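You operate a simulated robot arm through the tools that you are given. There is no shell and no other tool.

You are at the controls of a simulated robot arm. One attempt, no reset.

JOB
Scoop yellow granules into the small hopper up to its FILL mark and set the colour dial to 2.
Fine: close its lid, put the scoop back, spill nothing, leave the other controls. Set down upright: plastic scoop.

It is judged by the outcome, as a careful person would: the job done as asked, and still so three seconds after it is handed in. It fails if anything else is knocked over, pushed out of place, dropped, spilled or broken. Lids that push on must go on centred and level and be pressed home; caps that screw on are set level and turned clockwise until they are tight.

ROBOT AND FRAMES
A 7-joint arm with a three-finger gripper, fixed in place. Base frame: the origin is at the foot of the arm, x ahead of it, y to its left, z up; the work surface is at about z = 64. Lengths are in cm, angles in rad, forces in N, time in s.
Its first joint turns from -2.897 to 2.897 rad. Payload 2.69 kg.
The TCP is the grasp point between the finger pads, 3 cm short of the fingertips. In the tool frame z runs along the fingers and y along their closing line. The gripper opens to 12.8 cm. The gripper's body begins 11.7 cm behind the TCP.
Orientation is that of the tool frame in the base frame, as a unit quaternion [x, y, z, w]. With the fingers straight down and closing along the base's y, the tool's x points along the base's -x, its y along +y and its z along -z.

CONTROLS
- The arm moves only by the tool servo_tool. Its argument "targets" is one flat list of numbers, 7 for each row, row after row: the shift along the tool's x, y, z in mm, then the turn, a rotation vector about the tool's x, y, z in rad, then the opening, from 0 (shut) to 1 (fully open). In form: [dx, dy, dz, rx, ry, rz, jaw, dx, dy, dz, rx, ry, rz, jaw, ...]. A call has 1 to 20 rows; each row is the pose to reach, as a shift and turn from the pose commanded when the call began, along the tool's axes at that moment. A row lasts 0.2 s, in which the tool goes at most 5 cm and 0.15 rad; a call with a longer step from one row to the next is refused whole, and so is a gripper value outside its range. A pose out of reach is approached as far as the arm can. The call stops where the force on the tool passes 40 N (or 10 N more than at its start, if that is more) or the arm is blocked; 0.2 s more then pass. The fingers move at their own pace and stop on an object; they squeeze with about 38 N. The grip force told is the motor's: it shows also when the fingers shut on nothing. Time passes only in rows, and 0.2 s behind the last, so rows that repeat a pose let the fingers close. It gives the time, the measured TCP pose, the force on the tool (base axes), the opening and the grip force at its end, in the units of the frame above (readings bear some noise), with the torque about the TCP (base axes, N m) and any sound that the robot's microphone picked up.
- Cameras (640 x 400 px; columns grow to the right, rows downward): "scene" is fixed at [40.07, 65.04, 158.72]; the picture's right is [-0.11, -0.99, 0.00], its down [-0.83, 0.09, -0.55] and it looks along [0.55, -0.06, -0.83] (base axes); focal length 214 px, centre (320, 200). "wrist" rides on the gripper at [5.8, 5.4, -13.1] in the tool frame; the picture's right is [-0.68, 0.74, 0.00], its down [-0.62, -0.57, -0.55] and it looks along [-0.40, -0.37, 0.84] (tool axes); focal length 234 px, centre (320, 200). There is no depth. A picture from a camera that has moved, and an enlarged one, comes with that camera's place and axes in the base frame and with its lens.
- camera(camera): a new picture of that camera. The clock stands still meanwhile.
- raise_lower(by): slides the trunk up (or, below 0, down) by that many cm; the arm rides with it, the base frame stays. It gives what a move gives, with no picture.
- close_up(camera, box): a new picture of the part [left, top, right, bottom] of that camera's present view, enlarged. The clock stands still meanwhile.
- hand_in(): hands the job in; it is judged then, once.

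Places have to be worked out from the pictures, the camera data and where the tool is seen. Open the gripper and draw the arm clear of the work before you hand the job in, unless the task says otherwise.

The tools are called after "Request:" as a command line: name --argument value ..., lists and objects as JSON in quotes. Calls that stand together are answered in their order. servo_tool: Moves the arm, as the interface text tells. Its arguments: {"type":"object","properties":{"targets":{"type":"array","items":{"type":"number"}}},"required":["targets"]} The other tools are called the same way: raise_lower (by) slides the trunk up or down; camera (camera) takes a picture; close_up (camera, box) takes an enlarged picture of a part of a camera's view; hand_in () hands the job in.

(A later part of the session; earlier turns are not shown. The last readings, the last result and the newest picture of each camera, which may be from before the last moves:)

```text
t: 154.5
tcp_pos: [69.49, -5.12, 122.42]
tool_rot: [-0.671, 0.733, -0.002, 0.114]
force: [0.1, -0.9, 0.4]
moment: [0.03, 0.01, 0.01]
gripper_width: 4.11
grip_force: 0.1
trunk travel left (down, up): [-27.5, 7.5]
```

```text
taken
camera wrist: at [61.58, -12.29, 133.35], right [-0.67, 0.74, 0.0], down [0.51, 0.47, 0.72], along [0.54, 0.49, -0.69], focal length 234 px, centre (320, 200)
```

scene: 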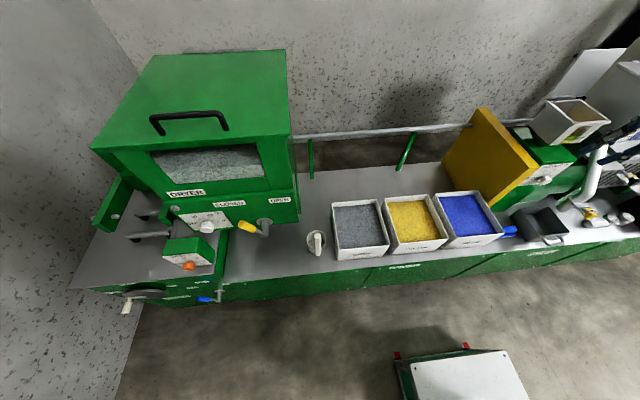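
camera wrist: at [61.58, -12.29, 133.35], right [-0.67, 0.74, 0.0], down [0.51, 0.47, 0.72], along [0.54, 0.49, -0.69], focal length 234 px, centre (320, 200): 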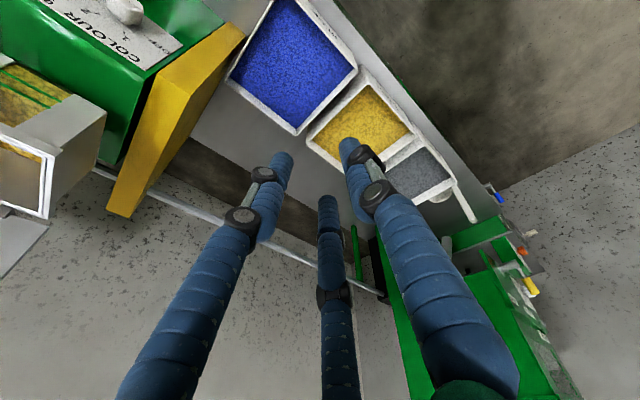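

That roll works without limit flags. Now go up and over to just above the lid's free edge, near-vertical pitch, at [103.5, -28, 138].

Request:
servo_tool --targets '[23, -25, -22, 0.001, 0.019, -0.013, 0.32, 46, -51, -45, 0.003, 0.038, -0.025, 0.32, 69, -76, -67, 0.004, 0.056, -0.038, 0.32, 92, -101, -90, 0.005, 0.075, -0.05, 0.32, 116, -127, -112, 0.007, 0.094, -0.063, 0.32, 139, -152, -135, 0.008, 0.113, -0.076, 0.32, 162, -178, -157, 0.009, 0.131, -0.088, 0.32, 185, -203, -180, 0.0106, 0.15, -0.101, 0.32]'

Request:
servo_tool --targets '[0, -37, 2, 0, 0, 0, 0.32, 0, -74, 4, 0, 0, 0, 0.32, 0, -111, 6, 0, 0, 0, 0.32, 0, -148, 8, 0, 0, 0, 0.32, 0, -182, 10, 0, 0, 0, 0.32]'

Request:
camera --camera "wrist"

```text
t: 156.3
tcp_pos: [83.62, -28.92, 138.02]
tool_rot: [0.702, -0.695, 0.044, -0.146]
force: [-2.5, 0.4, 0.3]
moment: [-0.06, -0.04, 0.0]
gripper_width: 4.07
grip_force: 0.1
out of reach, approached as far as the arm can: row 1, 2, 3, 4, 5, 6, 7, 8
trunk travel left (down, up): [-27.5, 7.5]
```

```text
t: 157.5
tcp_pos: [92.15, -27.49, 139.49]
tool_rot: [0.702, -0.694, 0.039, -0.156]
force: [1.4, -0.7, -1.6]
moment: [0.19, 0.09, 0.05]
gripper_width: 4.09
grip_force: 0.1
out of reach, approached as far as the arm can: row 2, 3, 4, 5
trunk travel left (down, up): [-27.5, 7.5]
```

```text
taken
camera wrist: at [83.7, -35.37, 149.51], right [-0.73, 0.68, -0.09], down [0.37, 0.51, 0.78], along [0.57, 0.53, -0.62], focal length 234 px, centre (320, 200)
```

wrist: 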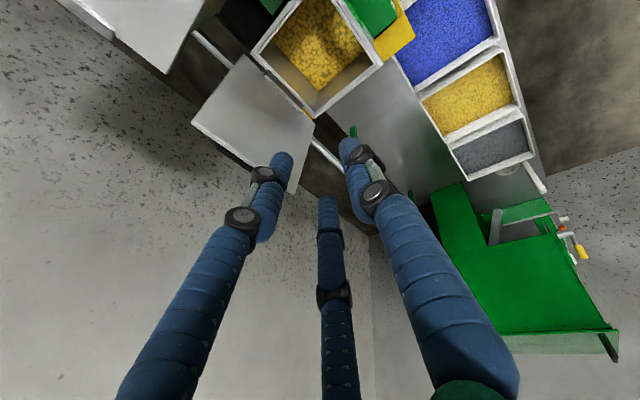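

This configuration can't reach far enough out. I'll go over to the left in free space, a pose the arm reached earlier in its original configuration, and try to recover that configuration from there.

Request:
servo_tool --targets '[-36.9, 18.2, 19.3, -0.027, 0.018, 0.008, 0.32, -73.8, 36.3, 38.5, -0.054, 0.035, 0.016, 0.32, -110.7, 54.5, 57.8, -0.081, 0.053, 0.024, 0.32, -147.6, 72.6, 77, -0.108, 0.07, 0.032, 0.32, -184.5, 90.8, 96.3, -0.135, 0.088, 0.04, 0.32, -221.4, 108.9, 115.5, -0.162, 0.105, 0.048, 0.32, -258.3, 127.1, 134.8, -0.189, 0.123, 0.056, 0.32, -295.2, 145.2, 154, -0.216, 0.14, 0.064, 0.32, -332.1, 163.4, 173.3, -0.243, 0.158, 0.072, 0.32, -369, 181.5, 192.5, -0.27, 0.175, 0.08, 0.32, -405.9, 199.7, 211.8, -0.27, 0.175, 0.08, 0.32, -442.8, 217.8, 231, -0.27, 0.175, 0.08, 0.32, -479.7, 236, 250.3, -0.27, 0.175, 0.08, 0.32, -516.6, 254.1, 269.5, -0.27, 0.175, 0.08, 0.32, -553.5, 272.3, 288.8, -0.27, 0.175, 0.08, 0.32, -590.4, 290.4, 308, -0.27, 0.175, 0.08, 0.32, -627.3, 308.6, 327.3, -0.27, 0.175, 0.08, 0.32, -664.2, 326.7, 346.5, -0.27, 0.175, 0.08, 0.32, -701.1, 344.9, 365.8, -0.27, 0.175, 0.08, 0.32, -738, 363, 385, -0.27, 0.175, 0.08, 0.32]'

Request:
camera --camera "scene"

```text
t: 161.7
tcp_pos: [50.3, 29.19, 98.68]
tool_rot: [-0.673, 0.739, 0.034, 0.022]
force: [1.0, -2.9, 0.6]
moment: [0.36, 0.11, 0.02]
gripper_width: 4.09
grip_force: 0.1
out of reach, approached as far as the arm can: row 1, 2, 3, 4, 5, 6, 7, 8, 9, 10, 11, 12, 13, 14, 15, 16, 17, 18, 19, 20
trunk travel left (down, up): [-27.5, 7.5]
```

```text
taken
```

scene: 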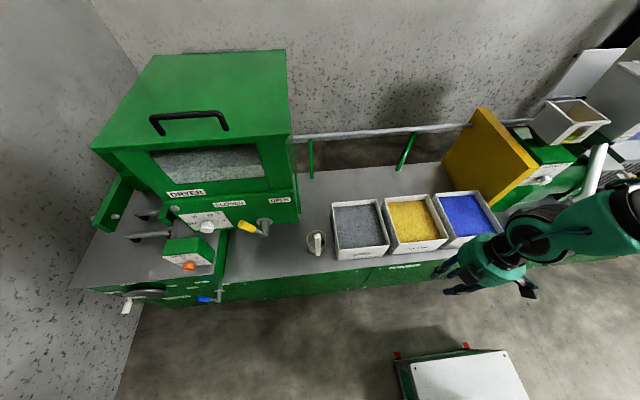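

Request:
servo_tool --targets '[-30, -17, -8, 0, 0, 0, 0.32, -60, -34, -15, 0, 0, 0, 0.32, -90, -50, -22, 0, 0, 0, 0.32, -120, -67, -30, 0, 0, 0, 0.32, -150, -84, -38, 0, 0, 0, 0.32, -180, -100, -45, 0, 0, 0, 0.32, -210, -117, -52, 0, 0, 0, 0.32, -240, -134, -60, 0, 0, 0, 0.32, -240, -134, -60, 0, 0, 0, 0.32, -240, -134, -60, 0, 0, 0, 0.32]'

Request:
camera --camera "scene"

```text
t: 163.9
tcp_pos: [61.54, 46.47, 102.72]
tool_rot: [-0.675, 0.732, 0.05, 0.078]
force: [-0.1, 1.3, -0.4]
moment: [0.01, 0.02, -0.02]
gripper_width: 4.08
grip_force: 0.1
out of reach, approached as far as the arm can: row 1, 2, 3, 4, 5, 6, 7, 8, 9, 10
trunk travel left (down, up): [-27.5, 7.5]
```

```text
taken
```

scene: 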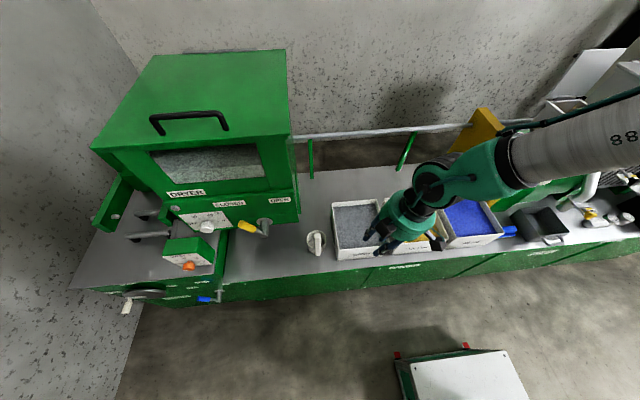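

Request:
servo_tool --targets '[38, 1, -18, 0, 0, 0.1, 0.32, 76, 2, -36, 0, 0, 0.2, 0.32, 114, 3, -54, 0, 0, 0.3, 0.32, 152, 4, -72, 0, 0, 0.4, 0.32, 190, 5, -90, 0, 0, 0.5, 0.32, 228, 6, -108, 0, 0, 0.6, 0.32, 266, 7, -126, 0, 0, 0.7, 0.32, 304, 8, -144, 0, 0, 0.8, 0.32, 342, 9, -162, 0, 0, 0.9, 0.32, 380, 10, -180, 0, 0, 1.0, 0.32, 418, 11, -198, 0, 0, 1.1, 0.32, 456, 12, -216, 0, 0, 1.2, 0.32, 494, 13, -234, 0, 0, 1.3, 0.32, 532, 14, -252, 0, 0, 1.4, 0.32, 570, 14, -270, 0, 0, 1.5, 0.32]'

Request:
camera --camera "scene"

```text
t: 167.1
tcp_pos: [54.48, -13.87, 119.14]
tool_rot: [0.006, 0.996, 0.088, 0.024]
force: [-0.1, -0.6, 0.5]
moment: [-0.01, 0.01, 0.02]
gripper_width: 4.12
grip_force: 0.1
trunk travel left (down, up): [-27.5, 7.5]
```

```text
taken
```

scene: 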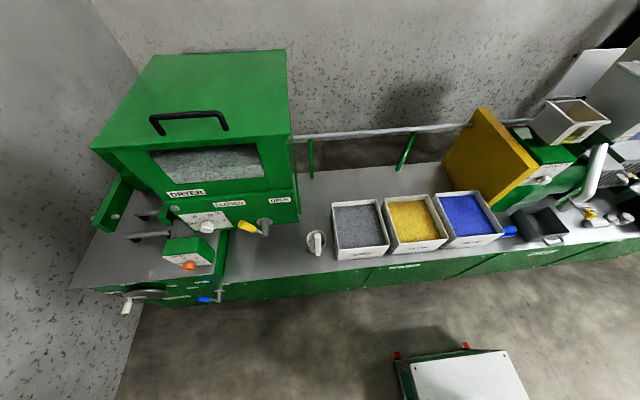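

No limit flags now, and the tool is nearly straight down. I'll repeat the original move to the lid orientation, pointing +x with fingers closing vertically.

Request:
servo_tool --targets '[-10.7, -8.3, -6.4, -0.07, -0.0829, 0.0728, 0.32, -21.4, -16.6, -12.8, -0.14, -0.1658, 0.1456, 0.32, -32.1, -24.9, -19.2, -0.21, -0.2487, 0.2184, 0.32, -42.8, -33.2, -25.6, -0.28, -0.3316, 0.2912, 0.32, -53.5, -41.5, -32, -0.35, -0.4145, 0.364, 0.32, -64.2, -49.8, -38.4, -0.42, -0.4974, 0.4368, 0.32, -74.9, -58.1, -44.8, -0.49, -0.5803, 0.5096, 0.32, -85.6, -66.4, -51.2, -0.56, -0.6632, 0.5824, 0.32, -96.3, -74.7, -57.6, -0.63, -0.7461, 0.6552, 0.32, -107, -83, -64, -0.7, -0.829, 0.728, 0.32, -117.7, -91.3, -70.4, -0.77, -0.9119, 0.8008, 0.32, -128.4, -99.6, -76.8, -0.84, -0.9948, 0.8736, 0.32, -139.1, -107.9, -83.2, -0.91, -1.0777, 0.9464, 0.32, -149.8, -116.2, -89.6, -0.98, -1.1606, 1.0192, 0.32, -161, -124, -96, -1.05, -1.243, 1.092, 0.32]'

```text
t: 170.3
tcp_pos: [69.9, -28.17, 126.93]
tool_rot: [0.5, 0.5, 0.5, 0.5]
force: [1.1, 0.2, 0.1]
moment: [0.02, 0.0, 0.0]
gripper_width: 4.11
grip_force: 0.1
trunk travel left (down, up): [-27.5, 7.5]
```

No flags this time. Repeat the free-space move above the lid that worked earlier, to [105, -28, 143] pitched 60°.

Request:
servo_tool --targets '[0, 30, 20, 0.05, 0, 0, 0.32, 0, 60, 50, 0.15, 0, 0, 0.32, 0, 90, 85, 0.27, 0, 0, 0.32, 0, 120, 120, 0.39, 0, 0, 0.32, 0, 145, 155, 0.51, 0, 0, 0.32, 0, 160, 190, 0.63, 0, 0, 0.32, 0, 166, 230, 0.75, 0, 0, 0.32, 0, 166, 270, 0.87, 0, 0, 0.32, 0, 166, 310, 0.97, 0, 0, 0.32, 0, 166, 345, 1.05, 0, 0, 0.32, 0, 166, 345, 1.05, 0, 0, 0.32]'

Request:
camera --camera "wrist"

```text
t: 172.7
tcp_pos: [87.71, -28.01, 142.12]
tool_rot: [0.626, 0.625, 0.331, 0.328]
force: [-0.5, -0.5, -0.1]
moment: [0.04, -0.03, 0.05]
gripper_width: 4.1
grip_force: 0.1
out of reach, approached as far as the arm can: row 6, 7, 8, 9, 10, 11
trunk travel left (down, up): [-27.5, 7.5]
```

```text
taken
camera wrist: at [79.94, -22.28, 153.98], right [0.42, -0.68, 0.61], down [-0.77, -0.62, -0.16], along [0.48, -0.4, -0.78], focal length 234 px, centre (320, 200)
```

wrist: 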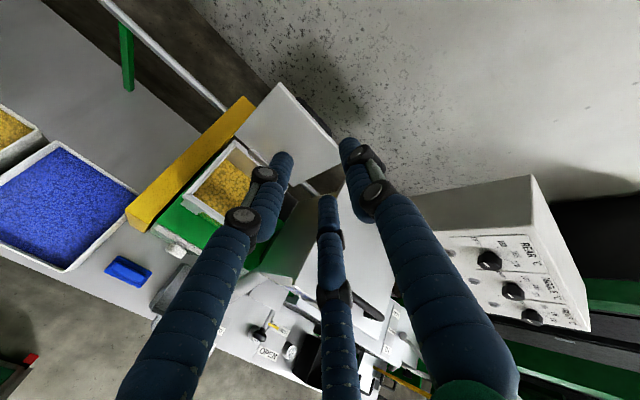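

Still limited here. The trunk can rise 7.5 cm, which changes the arm geometry relative to the target. I'll raise it, which is safe because everything is above the hopper, and try again.

Request:
raise_lower --by 7.5

Request:
servo_tool --targets '[0, 10, 35, 0.05, 0, 0, 0.32, 0, 20, 70, 0.1, 0, 0, 0.32, 0, 30, 105, 0.15, 0, 0, 0.32, 0, 40, 140, 0.2, 0, 0, 0.32, 0, 50, 160, 0.25, 0, 0, 0.32, 0, 60, 170, 0.3, 0, 0, 0.32]'

```text
t: 173.8
tcp_pos: [87.76, -28.1, 149.61]
tool_rot: [0.625, 0.625, 0.331, 0.33]
force: [1.2, 0.3, -0.4]
moment: [0.03, 0.03, -0.03]
gripper_width: 4.07
grip_force: 0.0
trunk travel left (down, up): [-35.0, 0.0]
```

```text
t: 175.2
tcp_pos: [91.87, -28.52, 144.25]
tool_rot: [0.638, 0.627, 0.295, 0.336]
force: [-0.5, 0.1, 1.0]
moment: [-0.01, 0.01, -0.02]
gripper_width: 4.1
grip_force: 0.0
out of reach, approached as far as the arm can: row 1, 2, 3, 4, 5, 6
trunk travel left (down, up): [-35.0, 0.0]
```

The pose is creeping outward with each attempt. I'll keep commanding the target longer in this free space to let the arm work past its limit.

Request:
servo_tool --targets '[0, 15, 35, 0, 0, 0, 0.32, 0, 30, 70, 0, 0, 0, 0.32, 0, 45, 105, 0, 0, 0, 0.32, 0, 45, 105, 0, 0, 0, 0.32, 0, 45, 105, 0, 0, 0, 0.32, 0, 45, 105, 0, 0, 0, 0.32, 0, 45, 105, 0, 0, 0, 0.32, 0, 45, 105, 0, 0, 0, 0.32, 0, 45, 105, 0, 0, 0, 0.32, 0, 45, 105, 0, 0, 0, 0.32, 0, 45, 105, 0, 0, 0, 0.32, 0, 45, 105, 0, 0, 0, 0.32, 0, 45, 105, 0, 0, 0, 0.32, 0, 45, 105, 0, 0, 0, 0.32, 0, 45, 105, 0, 0, 0, 0.32]'

Request:
camera --camera "scene"

```text
t: 178.4
tcp_pos: [101.66, -30.33, 139.3]
tool_rot: [0.637, 0.613, 0.291, 0.366]
force: [0.3, 0.8, -0.6]
moment: [0.03, 0.0, 0.0]
gripper_width: 4.1
grip_force: 0.0
out of reach, approached as far as the arm can: row 1, 2, 3, 4
trunk travel left (down, up): [-35.0, 0.0]
```

```text
taken
```

scene: 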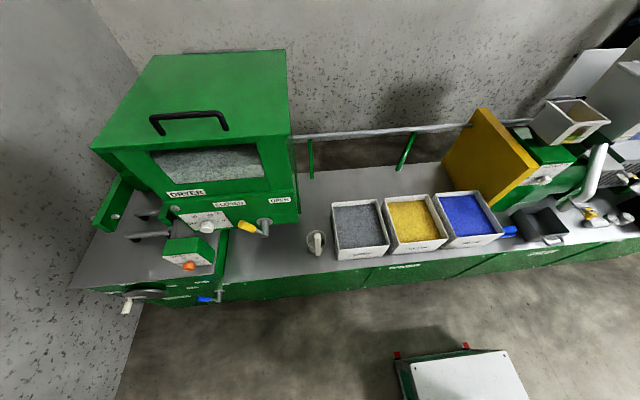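

It worked through and reached [101.7, -30, 139]. Now pitch to about 75° above the lid edge and hold.

Request:
servo_tool --targets '[4, 1, 3, 0.118, 0.019, -0.003, 0.32, 8, 1, 6, 0.236, 0.037, -0.007, 0.32, 12, 2, 9, 0.354, 0.056, -0.01, 0.32, 17, 3, 11, 0.471, 0.075, -0.013, 0.32, 21, 4, 14, 0.589, 0.093, -0.017, 0.32, 25, 4, 17, 0.707, 0.112, -0.02, 0.32, 25, 4, 17, 0.707, 0.112, -0.02, 0.32, 25, 4, 17, 0.707, 0.112, -0.02, 0.32, 25, 4, 17, 0.707, 0.112, -0.02, 0.32, 25, 4, 17, 0.707, 0.112, -0.02, 0.32]'

Request:
camera --camera "wrist"

```text
t: 180.6
tcp_pos: [99.85, -29.41, 136.95]
tool_rot: [0.646, 0.626, 0.273, 0.34]
force: [-0.1, 0.0, 0.1]
moment: [-0.03, 0.01, 0.01]
gripper_width: 4.13
grip_force: 0.1
out of reach, approached as far as the arm can: row 1, 2, 3, 4, 5, 6, 7, 8, 9, 10
trunk travel left (down, up): [-35.0, 0.0]
```

```text
taken
camera wrist: at [93.38, -22.24, 148.7], right [0.41, -0.66, 0.63], down [-0.82, -0.57, -0.06], along [0.39, -0.49, -0.78], focal length 234 px, centre (320, 200)
```

wrist: 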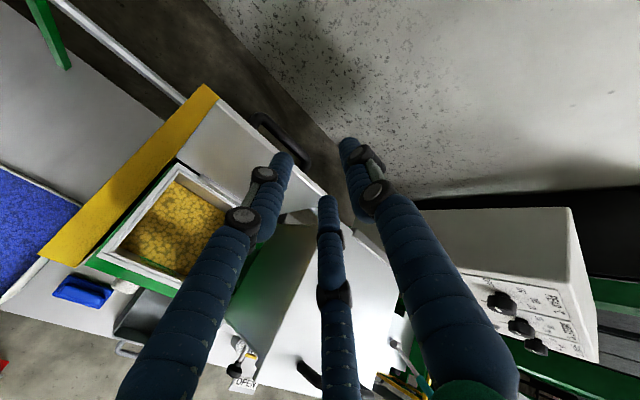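

In this configuration the pitch tops out near 40°, but position reach is fine. I'll open to 8 cm and place the upper finger over and just behind the lid's top edge, keeping the lower finger in front of it, to draw the lid forward under control.

Request:
servo_tool --targets '[0, 0, 0, 0, 0, 0, 0.5, 0, 0, 0, 0, 0, 0, 0.625, 3, -20, 11, 0, 0, 0, 0.625, 6, -40, 22, 0, 0, 0, 0.625, 9.3, -58.6, 33.8, 0, 0, 0, 0.625, 9.3, -58.6, 33.8, 0, 0, 0, 0.625]'

Request:
camera --camera "wrist"

Request:
close_up --camera "scene" --box '[520, 20, 640, 150]'

```text
t: 182.0
tcp_pos: [99.15, -28.86, 130.01]
tool_rot: [0.646, 0.626, 0.273, 0.341]
force: [-0.5, -0.8, 0.4]
moment: [0.02, 0.01, 0.05]
gripper_width: 8.0
grip_force: 0.0
trunk travel left (down, up): [-35.0, 0.0]
```

```text
taken
camera wrist: at [92.62, -21.66, 141.9], right [0.41, -0.66, 0.63], down [-0.82, -0.57, -0.06], along [0.4, -0.49, -0.78], focal length 234 px, centre (320, 200)
```

wrist: 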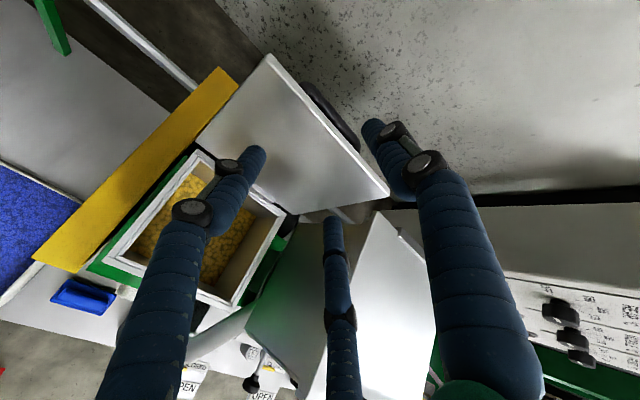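

```text
3.08 times, centred on (580, 85) of scene
camera zoom: at [40.07, 65.04, 158.72], right [-0.11, -0.99, 0.0], down [-0.83, 0.09, -0.55], along [0.55, -0.06, -0.83], focal length 660 px, centre (-480, 554)
```

zoom: 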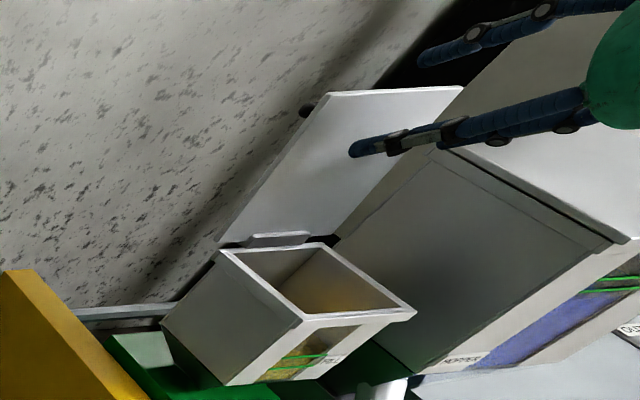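

Reached exactly. The lid's top edge refines to about [103.6, 129.9]. I advance along the fingers so the upper one passes just behind the edge.

Request:
servo_tool --targets '[1, 0, 14, 0, 0, 0, 0.625, 2, 0, 28, 0, 0, 0, 0.625, 2.7, -5, 28, 0, 0, 0, 0.625, 2.7, -10, 28, 0, 0, 0, 0.625]'

Request:
camera --camera "wrist"

Request:
close_up --camera "scene" --box '[540, 20, 640, 120]'

```text
t: 183.0
tcp_pos: [100.62, -28.62, 127.7]
tool_rot: [0.646, 0.627, 0.273, 0.34]
force: [-0.8, 0.6, 0.2]
moment: [0.01, -0.01, -0.05]
gripper_width: 8.0
grip_force: 0.0
trunk travel left (down, up): [-35.0, 0.0]
```

```text
taken
camera wrist: at [94.17, -21.51, 139.55], right [0.41, -0.66, 0.63], down [-0.82, -0.57, -0.06], along [0.4, -0.49, -0.78], focal length 234 px, centre (320, 200)
```

wrist: 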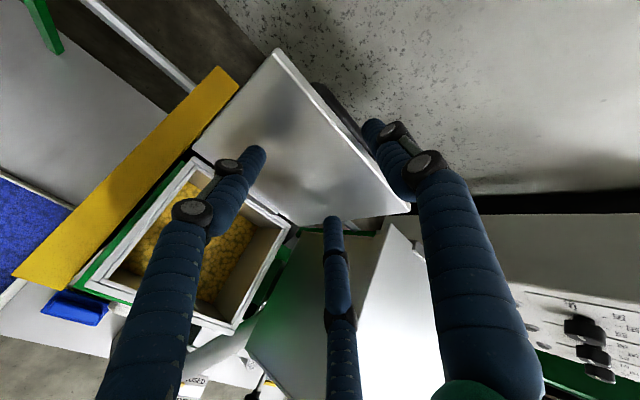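

```text
4.00 times, centred on (590, 70) of scene
camera zoom: at [40.07, 65.04, 158.72], right [-0.11, -0.99, 0.0], down [-0.83, 0.09, -0.55], along [0.55, -0.06, -0.83], focal length 858 px, centre (-760, 720)
```

zoom: 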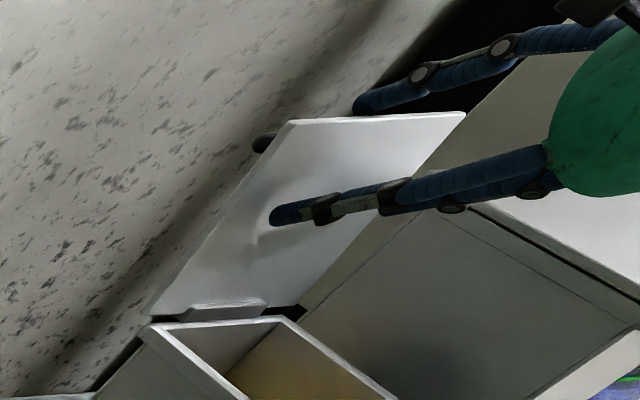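

The upper finger is just past the top edge on the outer side. Now lower slightly onto the edge and pull the lid forward along its arc, to just past vertical.

Request:
servo_tool --targets '[0, -4.3, 3.4, 0, 0, 0, 0.625, -0.5, -9.3, -4.7, 0, 0, 0, 0.625, -1, -15.3, -12.7, 0, 0, 0, 0.625, -1.5, -21.6, -20.1, 0, 0, 0, 0.625, -2, -28.6, -27.1, 0, 0, 0, 0.625]'

Request:
camera --camera "wrist"

Request:
close_up --camera "scene" --box '[540, 20, 640, 120]'

```text
t: 184.2
tcp_pos: [96.66, -28.57, 126.98]
tool_rot: [0.645, 0.627, 0.274, 0.34]
force: [-0.2, -0.5, 0.4]
moment: [-0.01, -0.01, 0.0]
gripper_width: 8.03
grip_force: 0.1
trunk travel left (down, up): [-35.0, 0.0]
```

```text
taken
camera wrist: at [90.21, -21.48, 138.82], right [0.41, -0.66, 0.63], down [-0.82, -0.57, -0.06], along [0.39, -0.49, -0.78], focal length 234 px, centre (320, 200)
```

wrist: 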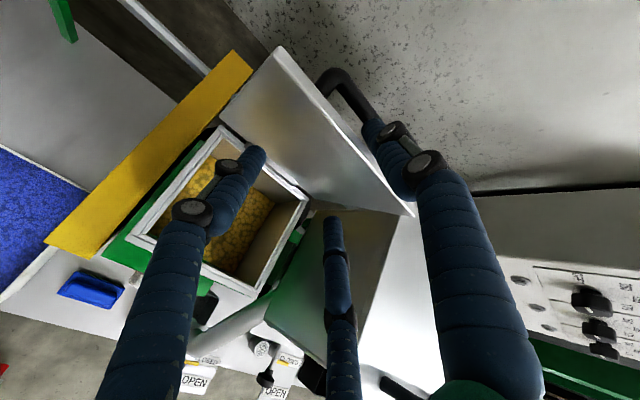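

```text
4.00 times, centred on (590, 70) of scene
camera zoom: at [40.07, 65.04, 158.72], right [-0.11, -0.99, 0.0], down [-0.83, 0.09, -0.55], along [0.55, -0.06, -0.83], focal length 858 px, centre (-760, 720)
```

zoom: 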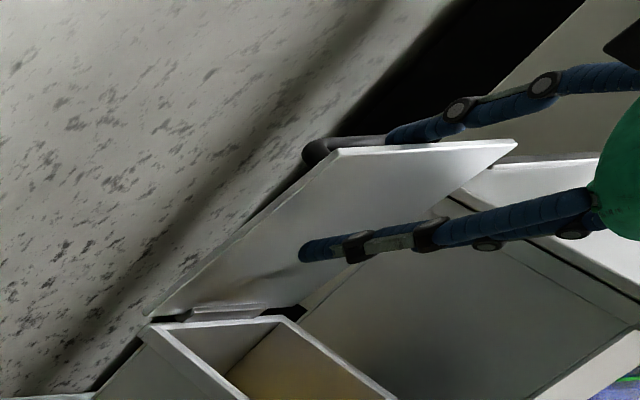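

The lid follows and stays where it is put, so its hinge has friction. I continue drawing it down along the arc.

Request:
servo_tool --targets '[-0.5, -11.4, -9.3, 0, 0, 0, 0.625, -1, -23.2, -17.8, 0, 0, 0, 0.625, -1.5, -36.2, -24.5, 0, 0, 0, 0.625, -2, -49.6, -30.1, 0, 0, 0, 0.625, -2, -63.7, -34.2, 0, 0, 0, 0.625]'

Request:
close_up --camera "scene" --box '[540, 20, 640, 140]'

Request:
camera --camera "wrist"

```text
t: 185.4
tcp_pos: [90.13, -28.65, 123.96]
tool_rot: [0.646, 0.626, 0.274, 0.341]
force: [-0.5, 0.9, 0.7]
moment: [0.02, 0.0, -0.04]
gripper_width: 8.01
grip_force: 0.1
trunk travel left (down, up): [-35.0, 0.0]
```

```text
3.33 times, centred on (590, 80) of scene
camera zoom: at [40.07, 65.04, 158.72], right [-0.11, -0.99, 0.0], down [-0.83, 0.09, -0.55], along [0.55, -0.06, -0.83], focal length 715 px, centre (-580, 600)
```

zoom: 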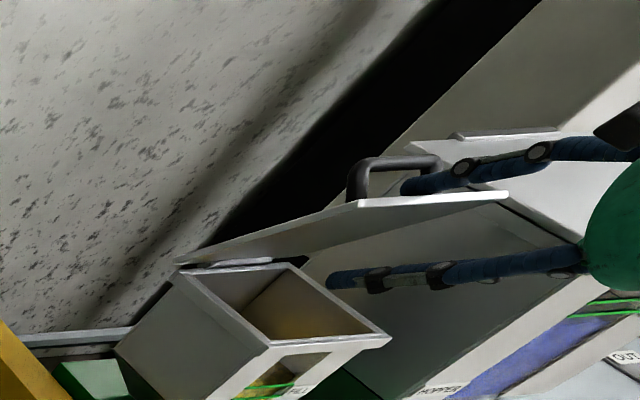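

```text
taken
camera wrist: at [83.66, -21.55, 135.82], right [0.41, -0.66, 0.63], down [-0.82, -0.57, -0.06], along [0.39, -0.49, -0.78], focal length 234 px, centre (320, 200)
```

wrist: 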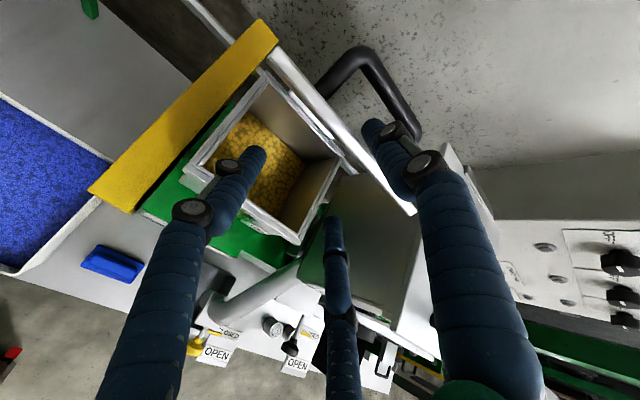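

The lid is at about 52° and holds by hinge friction. I'll withdraw the fingers from around it, close them, and finish by pressing down on the lid handle from above.

Request:
servo_tool --targets '[0, 3, -20, 0, 0, 0, 0.625, 0, 3, -45, 0, 0, 0, 0.625, 0, 3, -85, 0, 0, 0, 0.625, 0, 3, -120, 0, 0, 0, 0.5]'

Request:
close_up --camera "scene" --box '[540, 20, 640, 140]'

```text
t: 186.4
tcp_pos: [80.68, -27.69, 131.87]
tool_rot: [0.646, 0.625, 0.275, 0.341]
force: [-0.9, -0.7, 0.4]
moment: [0.0, 0.03, -0.01]
gripper_width: 6.4
grip_force: 0.1
trunk travel left (down, up): [-35.0, 0.0]
```

```text
3.33 times, centred on (590, 80) of scene
camera zoom: at [40.07, 65.04, 158.72], right [-0.11, -0.99, 0.0], down [-0.83, 0.09, -0.55], along [0.55, -0.06, -0.83], focal length 715 px, centre (-580, 600)
```

zoom: 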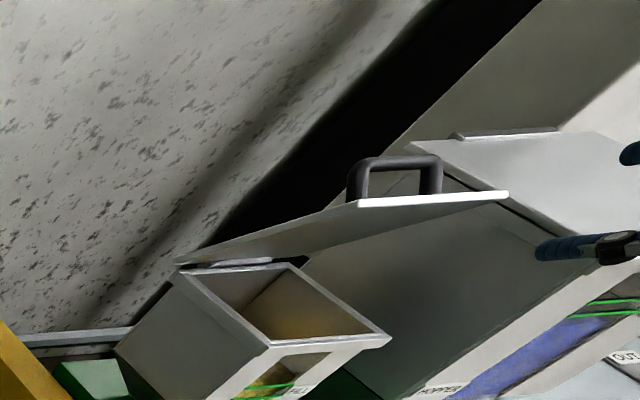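

The lid stays put by itself. Levelling the tool and closing the fingers in front of and above the handle.

Request:
servo_tool --targets '[-1, 7, 8, -0.134, 0.018, 0.009, 0.3, -2, 14, 17, -0.267, 0.036, 0.018, 0.1, -3, 20, 25, -0.4, 0.053, 0.028, 0, -4, 27, 34, -0.534, 0.071, 0.037, 0, -4.5, 34, 42, -0.668, 0.089, 0.046, 0, -4.5, 34, 42, -0.668, 0.089, 0.046, 0]'

Request:
camera --camera "wrist"

```text
t: 187.8
tcp_pos: [86.24, -28.16, 132.05]
tool_rot: [0.499, 0.501, 0.499, 0.5]
force: [0.6, -0.3, -0.9]
moment: [-0.02, -0.03, 0.0]
gripper_width: 0.18
grip_force: 31.0
trunk travel left (down, up): [-35.0, 0.0]
```

```text
taken
camera wrist: at [73.19, -22.46, 137.33], right [0.0, -0.68, 0.74], down [-0.55, -0.62, -0.56], along [0.84, -0.4, -0.37], focal length 234 px, centre (320, 200)
```

wrist: 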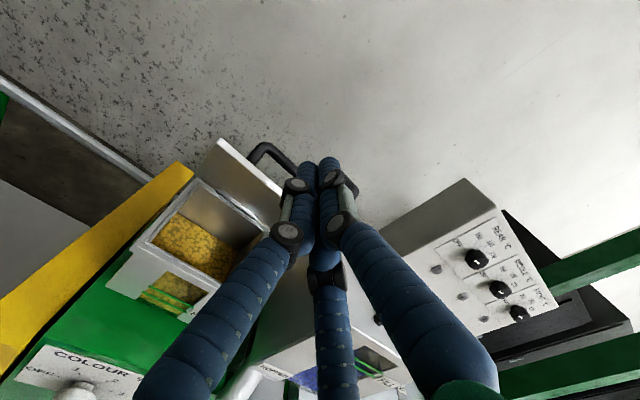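

Now move over the handle bar and press it down progressively.

Request:
servo_tool --targets '[0, 0, 30, 0, 0, 0, 0, 0, 0, 60, 0, 0, 0, 0, 0, 0, 86, 0, 0, 0, 0, 0, -18, 88, 0, 0, 0, 0, 0, -34, 88, 0, 0, 0, 0, 0, -46, 86, 0, 0, 0, 0, 0, -58, 82, 0, 0, 0, 0, 0, -70, 76, 0, 0, 0, 0, 0, -82, 70, 0, 0, 0, 0, 0, -94, 64, 0, 0, 0, 0]'

Request:
close_up --camera "scene" --box '[540, 20, 640, 140]'

Request:
camera --camera "wrist"

```text
t: 190.0
tcp_pos: [92.67, -28.12, 122.2]
tool_rot: [0.5, 0.502, 0.499, 0.499]
force: [0.0, 0.9, -0.2]
moment: [-0.02, -0.03, -0.02]
gripper_width: 0.23
grip_force: 32.1
trunk travel left (down, up): [-35.0, 0.0]
```

```text
3.33 times, centred on (590, 80) of scene
camera zoom: at [40.07, 65.04, 158.72], right [-0.11, -0.99, 0.0], down [-0.83, 0.09, -0.55], along [0.55, -0.06, -0.83], focal length 715 px, centre (-580, 600)
```

zoom: 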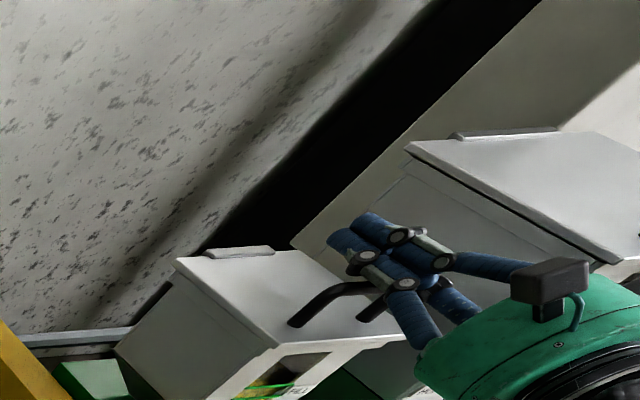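

```text
taken
camera wrist: at [79.77, -22.25, 127.58], right [0.0, -0.68, 0.74], down [-0.55, -0.62, -0.56], along [0.84, -0.4, -0.37], focal length 234 px, centre (320, 200)
```

wrist: 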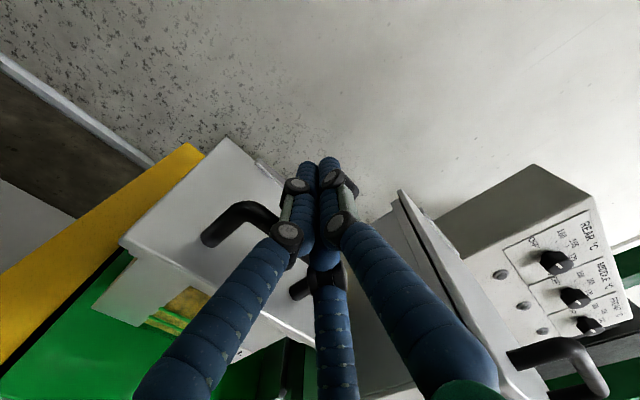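

The lid looks almost shut. I press the handle down a little further until I feel the lid seat.

Request:
servo_tool --targets '[0, -4, 0, 0, 0, 0, 0, 0, -8, 0, 0, 0, 0, 0, 0, -11, 0, 0, 0, 0, 0, 0, -13, 0, 0, 0, 0, 0]'

Request:
close_up --camera "wrist" --box '[90, 120, 330, 370]'

```text
t: 191.0
tcp_pos: [92.71, -28.15, 121.62]
tool_rot: [0.498, 0.5, 0.501, 0.501]
force: [-1.8, -0.8, 19.6]
moment: [0.28, 0.52, 0.04]
gripper_width: 0.21
grip_force: 31.5
trunk travel left (down, up): [-35.0, 0.0]
```

```text
1.60 times, centred on (210, 245) of wrist
camera zoom: at [79.72, -22.36, 126.86], right [0.0, -0.67, 0.74], down [-0.55, -0.62, -0.57], along [0.84, -0.4, -0.37], focal length 375 px, centre (496, 128)
```

zoom: 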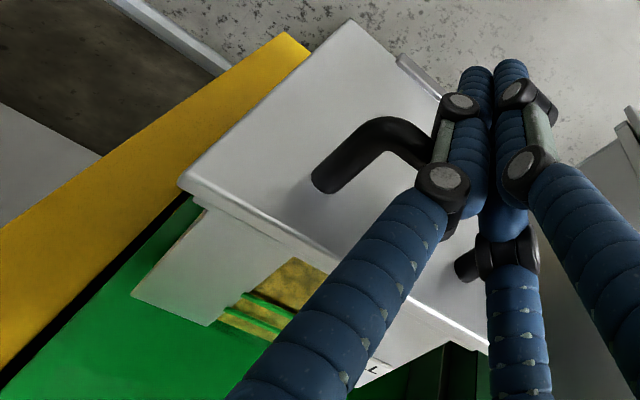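

The lid is seated, holding firm against 20 N. Lifting off and backing away, then checking the lid.

Request:
servo_tool --targets '[0, 25, 0, 0, 0, 0, 0, 0, 55, 0, 0, 0, 0, 0, 0, 75, -30, 0, 0, 0, 0, 0, 80, -75, 0, 0, 0, 0, 0, 80, -115, 0, 0, 0, 0.1]'

Request:
close_up --camera "scene" --box '[520, 80, 620, 190]'

Request:
camera --camera "wrist"

```text
t: 192.2
tcp_pos: [81.18, -28.31, 129.44]
tool_rot: [0.5, 0.501, 0.499, 0.499]
force: [0.3, -0.5, -1.2]
moment: [0.01, -0.01, 0.03]
gripper_width: 1.26
grip_force: 0.1
trunk travel left (down, up): [-35.0, 0.0]
```

```text
3.64 times, centred on (570, 135) of scene
camera zoom: at [40.07, 65.04, 158.72], right [-0.11, -0.99, 0.0], down [-0.83, 0.09, -0.55], along [0.55, -0.06, -0.83], focal length 780 px, centre (-589, 436)
```

zoom: 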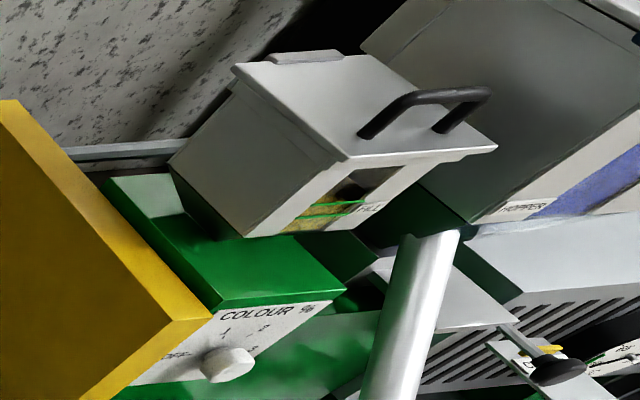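

```text
taken
camera wrist: at [68.23, -22.55, 134.78], right [0.0, -0.68, 0.74], down [-0.55, -0.62, -0.56], along [0.84, -0.4, -0.37], focal length 234 px, centre (320, 200)
```

wrist: 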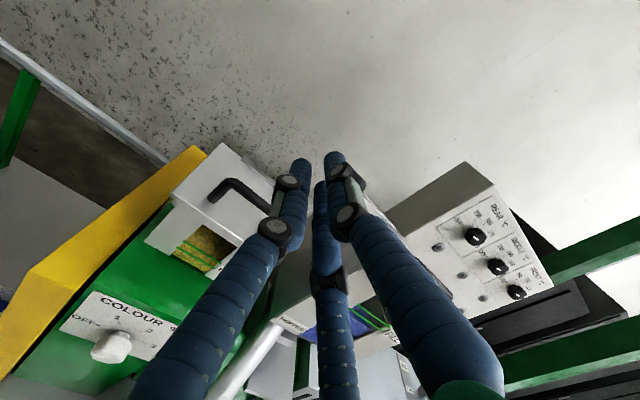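

The lid is closed exactly as at the start. Now the colour dial: I need its exact geometry, so I take an enlarged view from here.

Request:
close_up --camera "wrist" --box '[50, 270, 210, 400]'

Request:
close_up --camera "scene" --box '[535, 150, 590, 195]'

```text
3.08 times, centred on (130, 335) of wrist
camera zoom: at [68.23, -22.55, 134.78], right [0.0, -0.68, 0.74], down [-0.55, -0.62, -0.56], along [0.84, -0.4, -0.37], focal length 720 px, centre (905, -215)
```

zoom: 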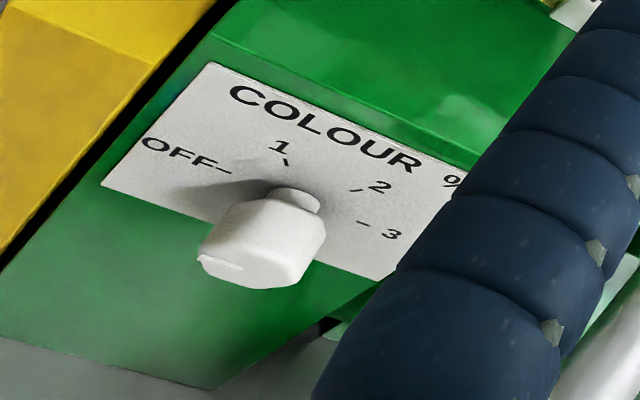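

```text
8.89 times, centred on (562, 172) of scene
camera zoom: at [40.07, 65.04, 158.72], right [-0.11, -0.99, 0.0], down [-0.83, 0.09, -0.55], along [0.55, -0.06, -0.83], focal length 1906 px, centre (-1836, 444)
```

zoom: 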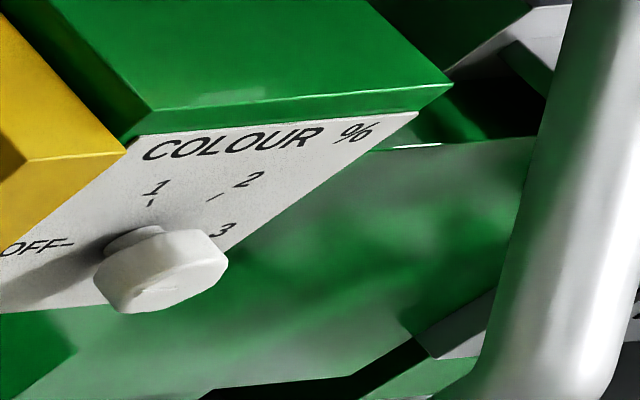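

The panel is vertical at x ≈ 85.2 and the dial axis is at about y = -28.35, z = 92.35. Its marks are OFF (left), 1, 2 and 3 at 60° spacing, and the pointer is on OFF, so it needs +120° clockwise. I back off, restore the trunk height, then lower in front of the dial and unroll.

Request:
servo_tool --targets '[0, 0, -30, 0, 0, 0, 0.2, 0, 0, -65, 0, 0, 0, 0.4, 0, 0, -72, 0, 0, -0.13, 0.5, 0, 0, -72, 0, 0, -0.26, 0.55, 0, 0, -72, 0, 0, -0.39, 0.55, 0, 0, -72, 0, 0, -0.52, 0.55, 0, 0, -72, 0, 0, -0.65, 0.55, 0, 0, -72, 0, 0, -0.78, 0.55, 0, 0, -72, 0, 0, -0.91, 0.55, 0, 0, -72, 0, 0, -1.04, 0.55, 0, 0, -72, 0, 0, -1.17, 0.55, 0, 0, -72, 0, 0, -1.3, 0.55, 0, 0, -72, 0, 0, -1.43, 0.55, 0, 0, -72, 0, 0, -1.571, 0.55]'

Request:
raise_lower --by -7.5

```text
t: 195.2
tcp_pos: [74.02, -28.09, 129.36]
tool_rot: [0.0, 0.708, -0.001, 0.707]
force: [-0.2, 0.6, -0.7]
moment: [-0.01, -0.01, -0.02]
gripper_width: 7.03
grip_force: 0.1
trunk travel left (down, up): [-35.0, 0.0]
```

```text
t: 196.3
tcp_pos: [74.02, -28.09, 121.8]
tool_rot: [0.0, 0.708, -0.001, 0.706]
force: [1.2, -0.4, -0.1]
moment: [0.02, 0.02, -0.01]
gripper_width: 7.02
grip_force: 0.1
trunk travel left (down, up): [-27.5, 7.5]
```

Request:
servo_tool --targets '[37, 0, -4, 0, 0, 0, 0.55, 74, 0, -8, 0, 0, 0, 0.55, 111, 0, -12, 0, 0, 0, 0.55, 148, 0, -16, 0, 0, 0, 0.55, 185, 0, -20, 0, 0, 0, 0.55, 222, 0, -24, 0, 0, 0, 0.55, 259, 0, -28, 0, 0, 0, 0.55, 293, 0, -30, 0, 0, 0, 0.55, 293, 0, -30, 0, 0, 0, 0.55]'

Request:
camera --camera "wrist"

Request:
close_up --camera "scene" --box '[520, 130, 620, 220]'

```text
t: 198.3
tcp_pos: [70.87, -28.15, 92.56]
tool_rot: [-0.002, 0.709, 0.0, 0.706]
force: [1.4, 0.1, -0.2]
moment: [0.01, -0.06, -0.03]
gripper_width: 7.04
grip_force: 0.1
trunk travel left (down, up): [-27.5, 7.5]
```

```text
taken
camera wrist: at [57.87, -22.86, 86.64], right [0.0, 0.74, 0.68], down [-0.55, -0.57, 0.62], along [0.84, -0.37, 0.4], focal length 234 px, centre (320, 200)
```

wrist: 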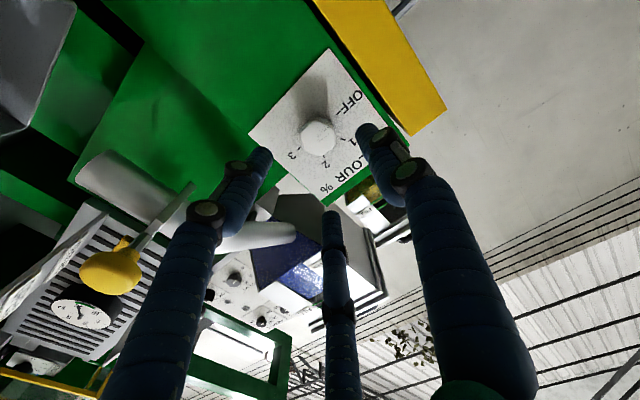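

```text
4.44 times, centred on (570, 175) of scene
camera zoom: at [40.07, 65.04, 158.72], right [-0.11, -0.99, 0.0], down [-0.83, 0.09, -0.55], along [0.55, -0.06, -0.83], focal length 953 px, centre (-791, 311)
```

zoom: 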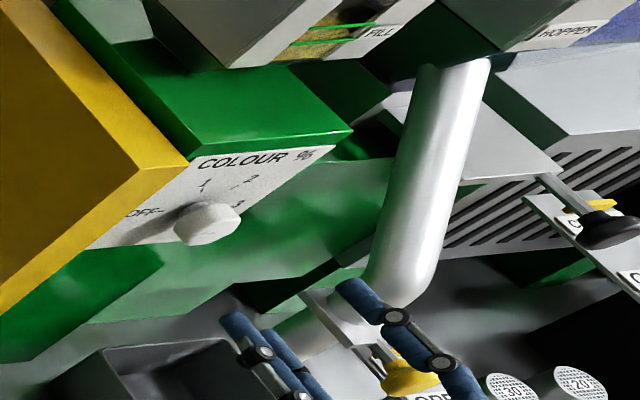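

Request:
close_up --camera "wrist" --box '[250, 40, 400, 200]'

```text
2.50 times, centred on (325, 120) of wrist
camera zoom: at [57.87, -22.86, 86.64], right [0.0, 0.74, 0.68], down [-0.55, -0.57, 0.62], along [0.84, -0.37, 0.4], focal length 585 px, centre (308, 400)
```

zoom: 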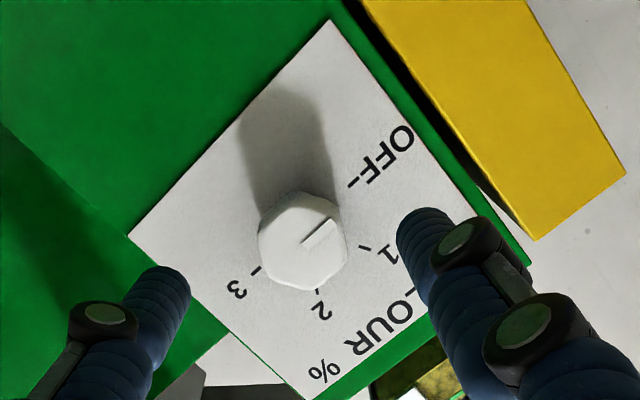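

The pointer line on the knob clearly points at OFF. The axis refines to y ≈ -28.4, z ≈ 92.25. A tighter view will show the knob's flats so I can choose the grip angle.

Request:
close_up --camera "wrist" --box '[295, 105, 350, 160]'

```text
7.27 times, centred on (322, 132) of wrist
camera zoom: at [57.87, -22.86, 86.64], right [0.0, 0.74, 0.68], down [-0.55, -0.57, 0.62], along [0.84, -0.37, 0.4], focal length 1703 px, centre (302, 691)
```

zoom: 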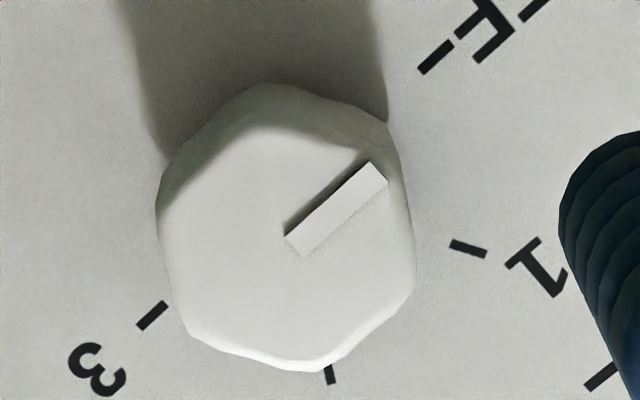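

It's a hexagonal knob with a corner (the pointer) on OFF, so the flats face ±30° and ±90°. I'll grip with the fingers vertical (roll -90°), then turn +120° to roll +30°. First roll and align with the axis.

Request:
servo_tool --targets '[1, -1, 0, 0, 0, -0.143, 0.5, 2, -2, 0, 0, 0, -0.286, 0.48, 3, -2.5, 0, 0, 0, -0.428, 0.47, 3, -2.5, 0, 0, 0, -0.571, 0.47, 3, -2.5, 0, 0, 0, -0.714, 0.47, 3, -2.5, 0, 0, 0, -0.857, 0.47, 3, -2.5, 0, 0, 0, -1.0, 0.47, 3, -2.5, 0, 0, 0, -1.142, 0.47, 3, -2.5, 0, 0, 0, -1.285, 0.47, 3, -2.5, 0, 0, 0, -1.428, 0.47, 3, -2.5, 0, 0, 0, -1.571, 0.47, 3, -2.5, 0, 0, 0, -1.571, 0.47]'

Request:
camera --camera "wrist"

```text
t: 200.9
tcp_pos: [70.94, -28.44, 92.15]
tool_rot: [0.502, -0.499, 0.5, -0.498]
force: [0.2, 0.5, -0.7]
moment: [0.01, 0.01, -0.02]
gripper_width: 6.02
grip_force: 0.1
trunk travel left (down, up): [-27.5, 7.5]
```

```text
taken
camera wrist: at [57.89, -34.37, 86.79], right [0.0, 0.67, -0.74], down [-0.55, 0.62, 0.56], along [0.84, 0.41, 0.37], focal length 234 px, centre (320, 200)
```

wrist: 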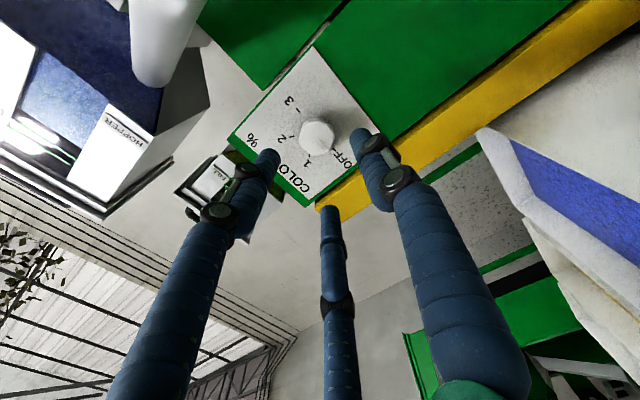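

Axis confirmed at y ≈ -28.4, z ≈ 92.2. Advancing so the fingertips straddle the knob, stopping about 1.4 cm short of the panel.

Request:
servo_tool --targets '[0, 0, 25, 0, 0, 0, 0.47, 0, 0, 50, 0, 0, 0, 0.47, 0, 0, 70, 0, 0, 0, 0.47, 0, 0, 85, 0, 0, 0, 0.47, 0, 0, 98.6, 0, 0, 0, 0.47]'

Request:
camera --camera "wrist"

Request:
close_up --camera "scene" --box '[530, 150, 600, 205]'

```text
t: 202.1
tcp_pos: [80.87, -28.5, 92.36]
tool_rot: [0.501, -0.5, 0.5, -0.499]
force: [-0.2, 1.4, 0.0]
moment: [0.02, 0.01, 0.0]
gripper_width: 6.03
grip_force: 0.0
trunk travel left (down, up): [-27.5, 7.5]
```

```text
taken
camera wrist: at [67.86, -34.33, 86.95], right [0.0, 0.68, -0.74], down [-0.55, 0.62, 0.57], along [0.84, 0.41, 0.37], focal length 234 px, centre (320, 200)
```

wrist: 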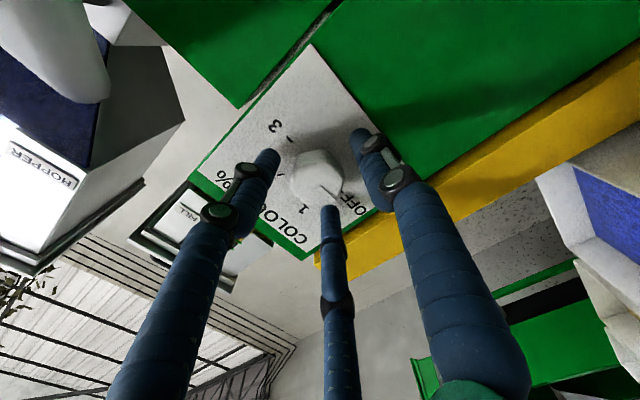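

```text
7.27 times, centred on (565, 178) of scene
camera zoom: at [40.07, 65.04, 158.72], right [-0.11, -0.99, 0.0], down [-0.83, 0.09, -0.55], along [0.55, -0.06, -0.83], focal length 1560 px, centre (-1462, 364)
```

zoom: 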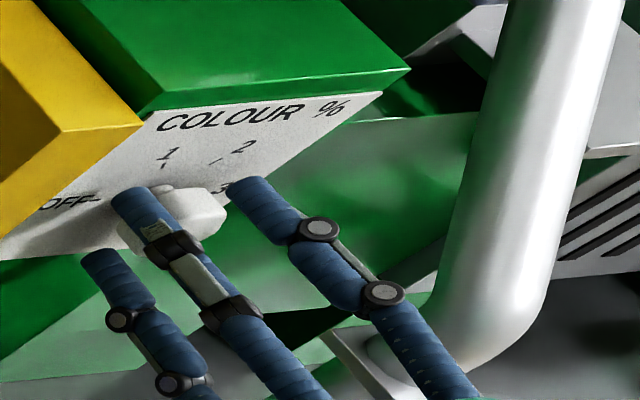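

The knob face triangulates to x ≈ 82.7. I'll go 0.6 cm further for a better hold, then close on the flats.

Request:
servo_tool --targets '[0, 0, 3, 0, 0, 0, 0.47, 0, 0, 6, 0, 0, 0, 0.47, 0, 0, 6, 0, 0, 0, 0.35, 0, 0, 6, 0, 0, 0, 0.25, 0, 0, 6, 0, 0, 0, 0.1, 0, 0, 6, 0, 0, 0, 0, 0, 0, 6, 0, 0, 0, 0]'

Request:
camera --camera "wrist"

```text
t: 203.7
tcp_pos: [81.44, -28.51, 92.39]
tool_rot: [0.501, -0.498, 0.501, -0.5]
force: [0.5, 3.4, 13.7]
moment: [-0.02, -0.26, 0.2]
gripper_width: 3.65
grip_force: 44.5
trunk travel left (down, up): [-27.5, 7.5]
```

```text
taken
camera wrist: at [68.46, -34.42, 87.07], right [0.0, 0.67, -0.74], down [-0.55, 0.62, 0.56], along [0.84, 0.41, 0.37], focal length 234 px, centre (320, 200)
```

wrist: 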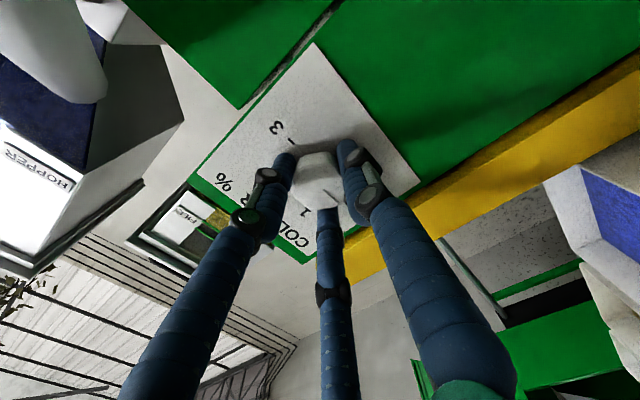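

Gripped on the flats (3.65 cm). There's a slight upward push, so the axis is a touch higher; I shift up 1.5 mm and turn clockwise, first 60°.

Request:
servo_tool --targets '[0, -1.5, 0, 0, 0, 0, 0, 0, -1.5, 0, 0, 0, 0.131, 0, 0, -1.5, 0, 0, 0, 0.262, 0, 0, -1.5, 0, 0, 0, 0.393, 0, 0, -1.5, 0, 0, 0, 0.524, 0, 0, -1.5, 0, 0, 0, 0.654, 0, 0, -1.5, 0, 0, 0, 0.785, 0, 0, -1.5, 0, 0, 0, 0.916, 0, 0, -1.5, 0, 0, 0, 1.047, 0]'

Request:
camera --camera "wrist"

Request:
close_up --camera "scene" --box '[530, 150, 600, 205]'

```text
t: 205.7
tcp_pos: [81.51, -28.52, 92.52]
tool_rot: [-0.183, 0.683, -0.183, 0.683]
force: [10.8, -7.0, 17.8]
moment: [-0.01, -0.13, 0.1]
gripper_width: 3.64
grip_force: 45.0
trunk travel left (down, up): [-27.5, 7.5]
```

```text
taken
camera wrist: at [68.44, -26.79, 84.72], right [0.0, 0.98, 0.22], down [-0.55, -0.18, 0.82], along [0.84, -0.12, 0.54], focal length 234 px, centre (320, 200)
```

wrist: 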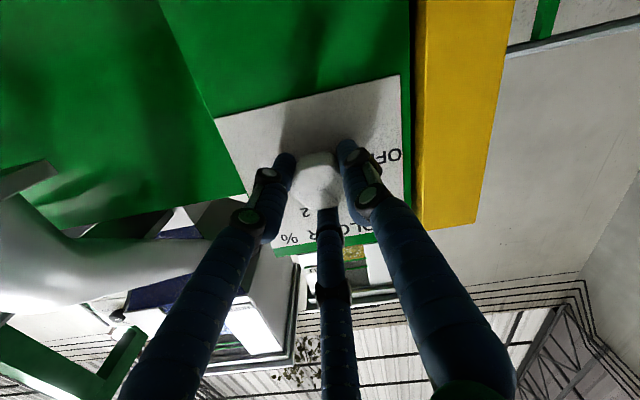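

```text
7.27 times, centred on (565, 178) of scene
camera zoom: at [40.07, 65.04, 158.72], right [-0.11, -0.99, 0.0], down [-0.83, 0.09, -0.55], along [0.55, -0.06, -0.83], focal length 1560 px, centre (-1462, 364)
```

zoom: 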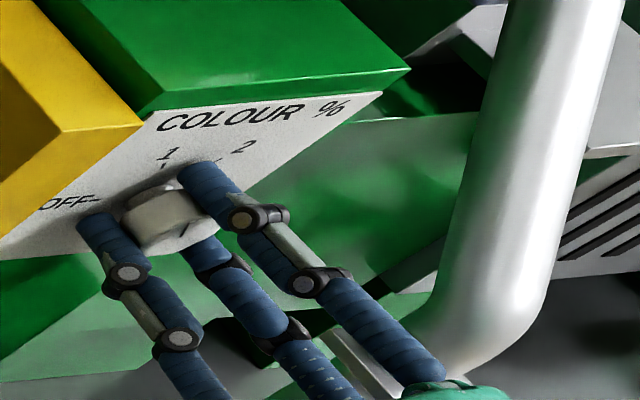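

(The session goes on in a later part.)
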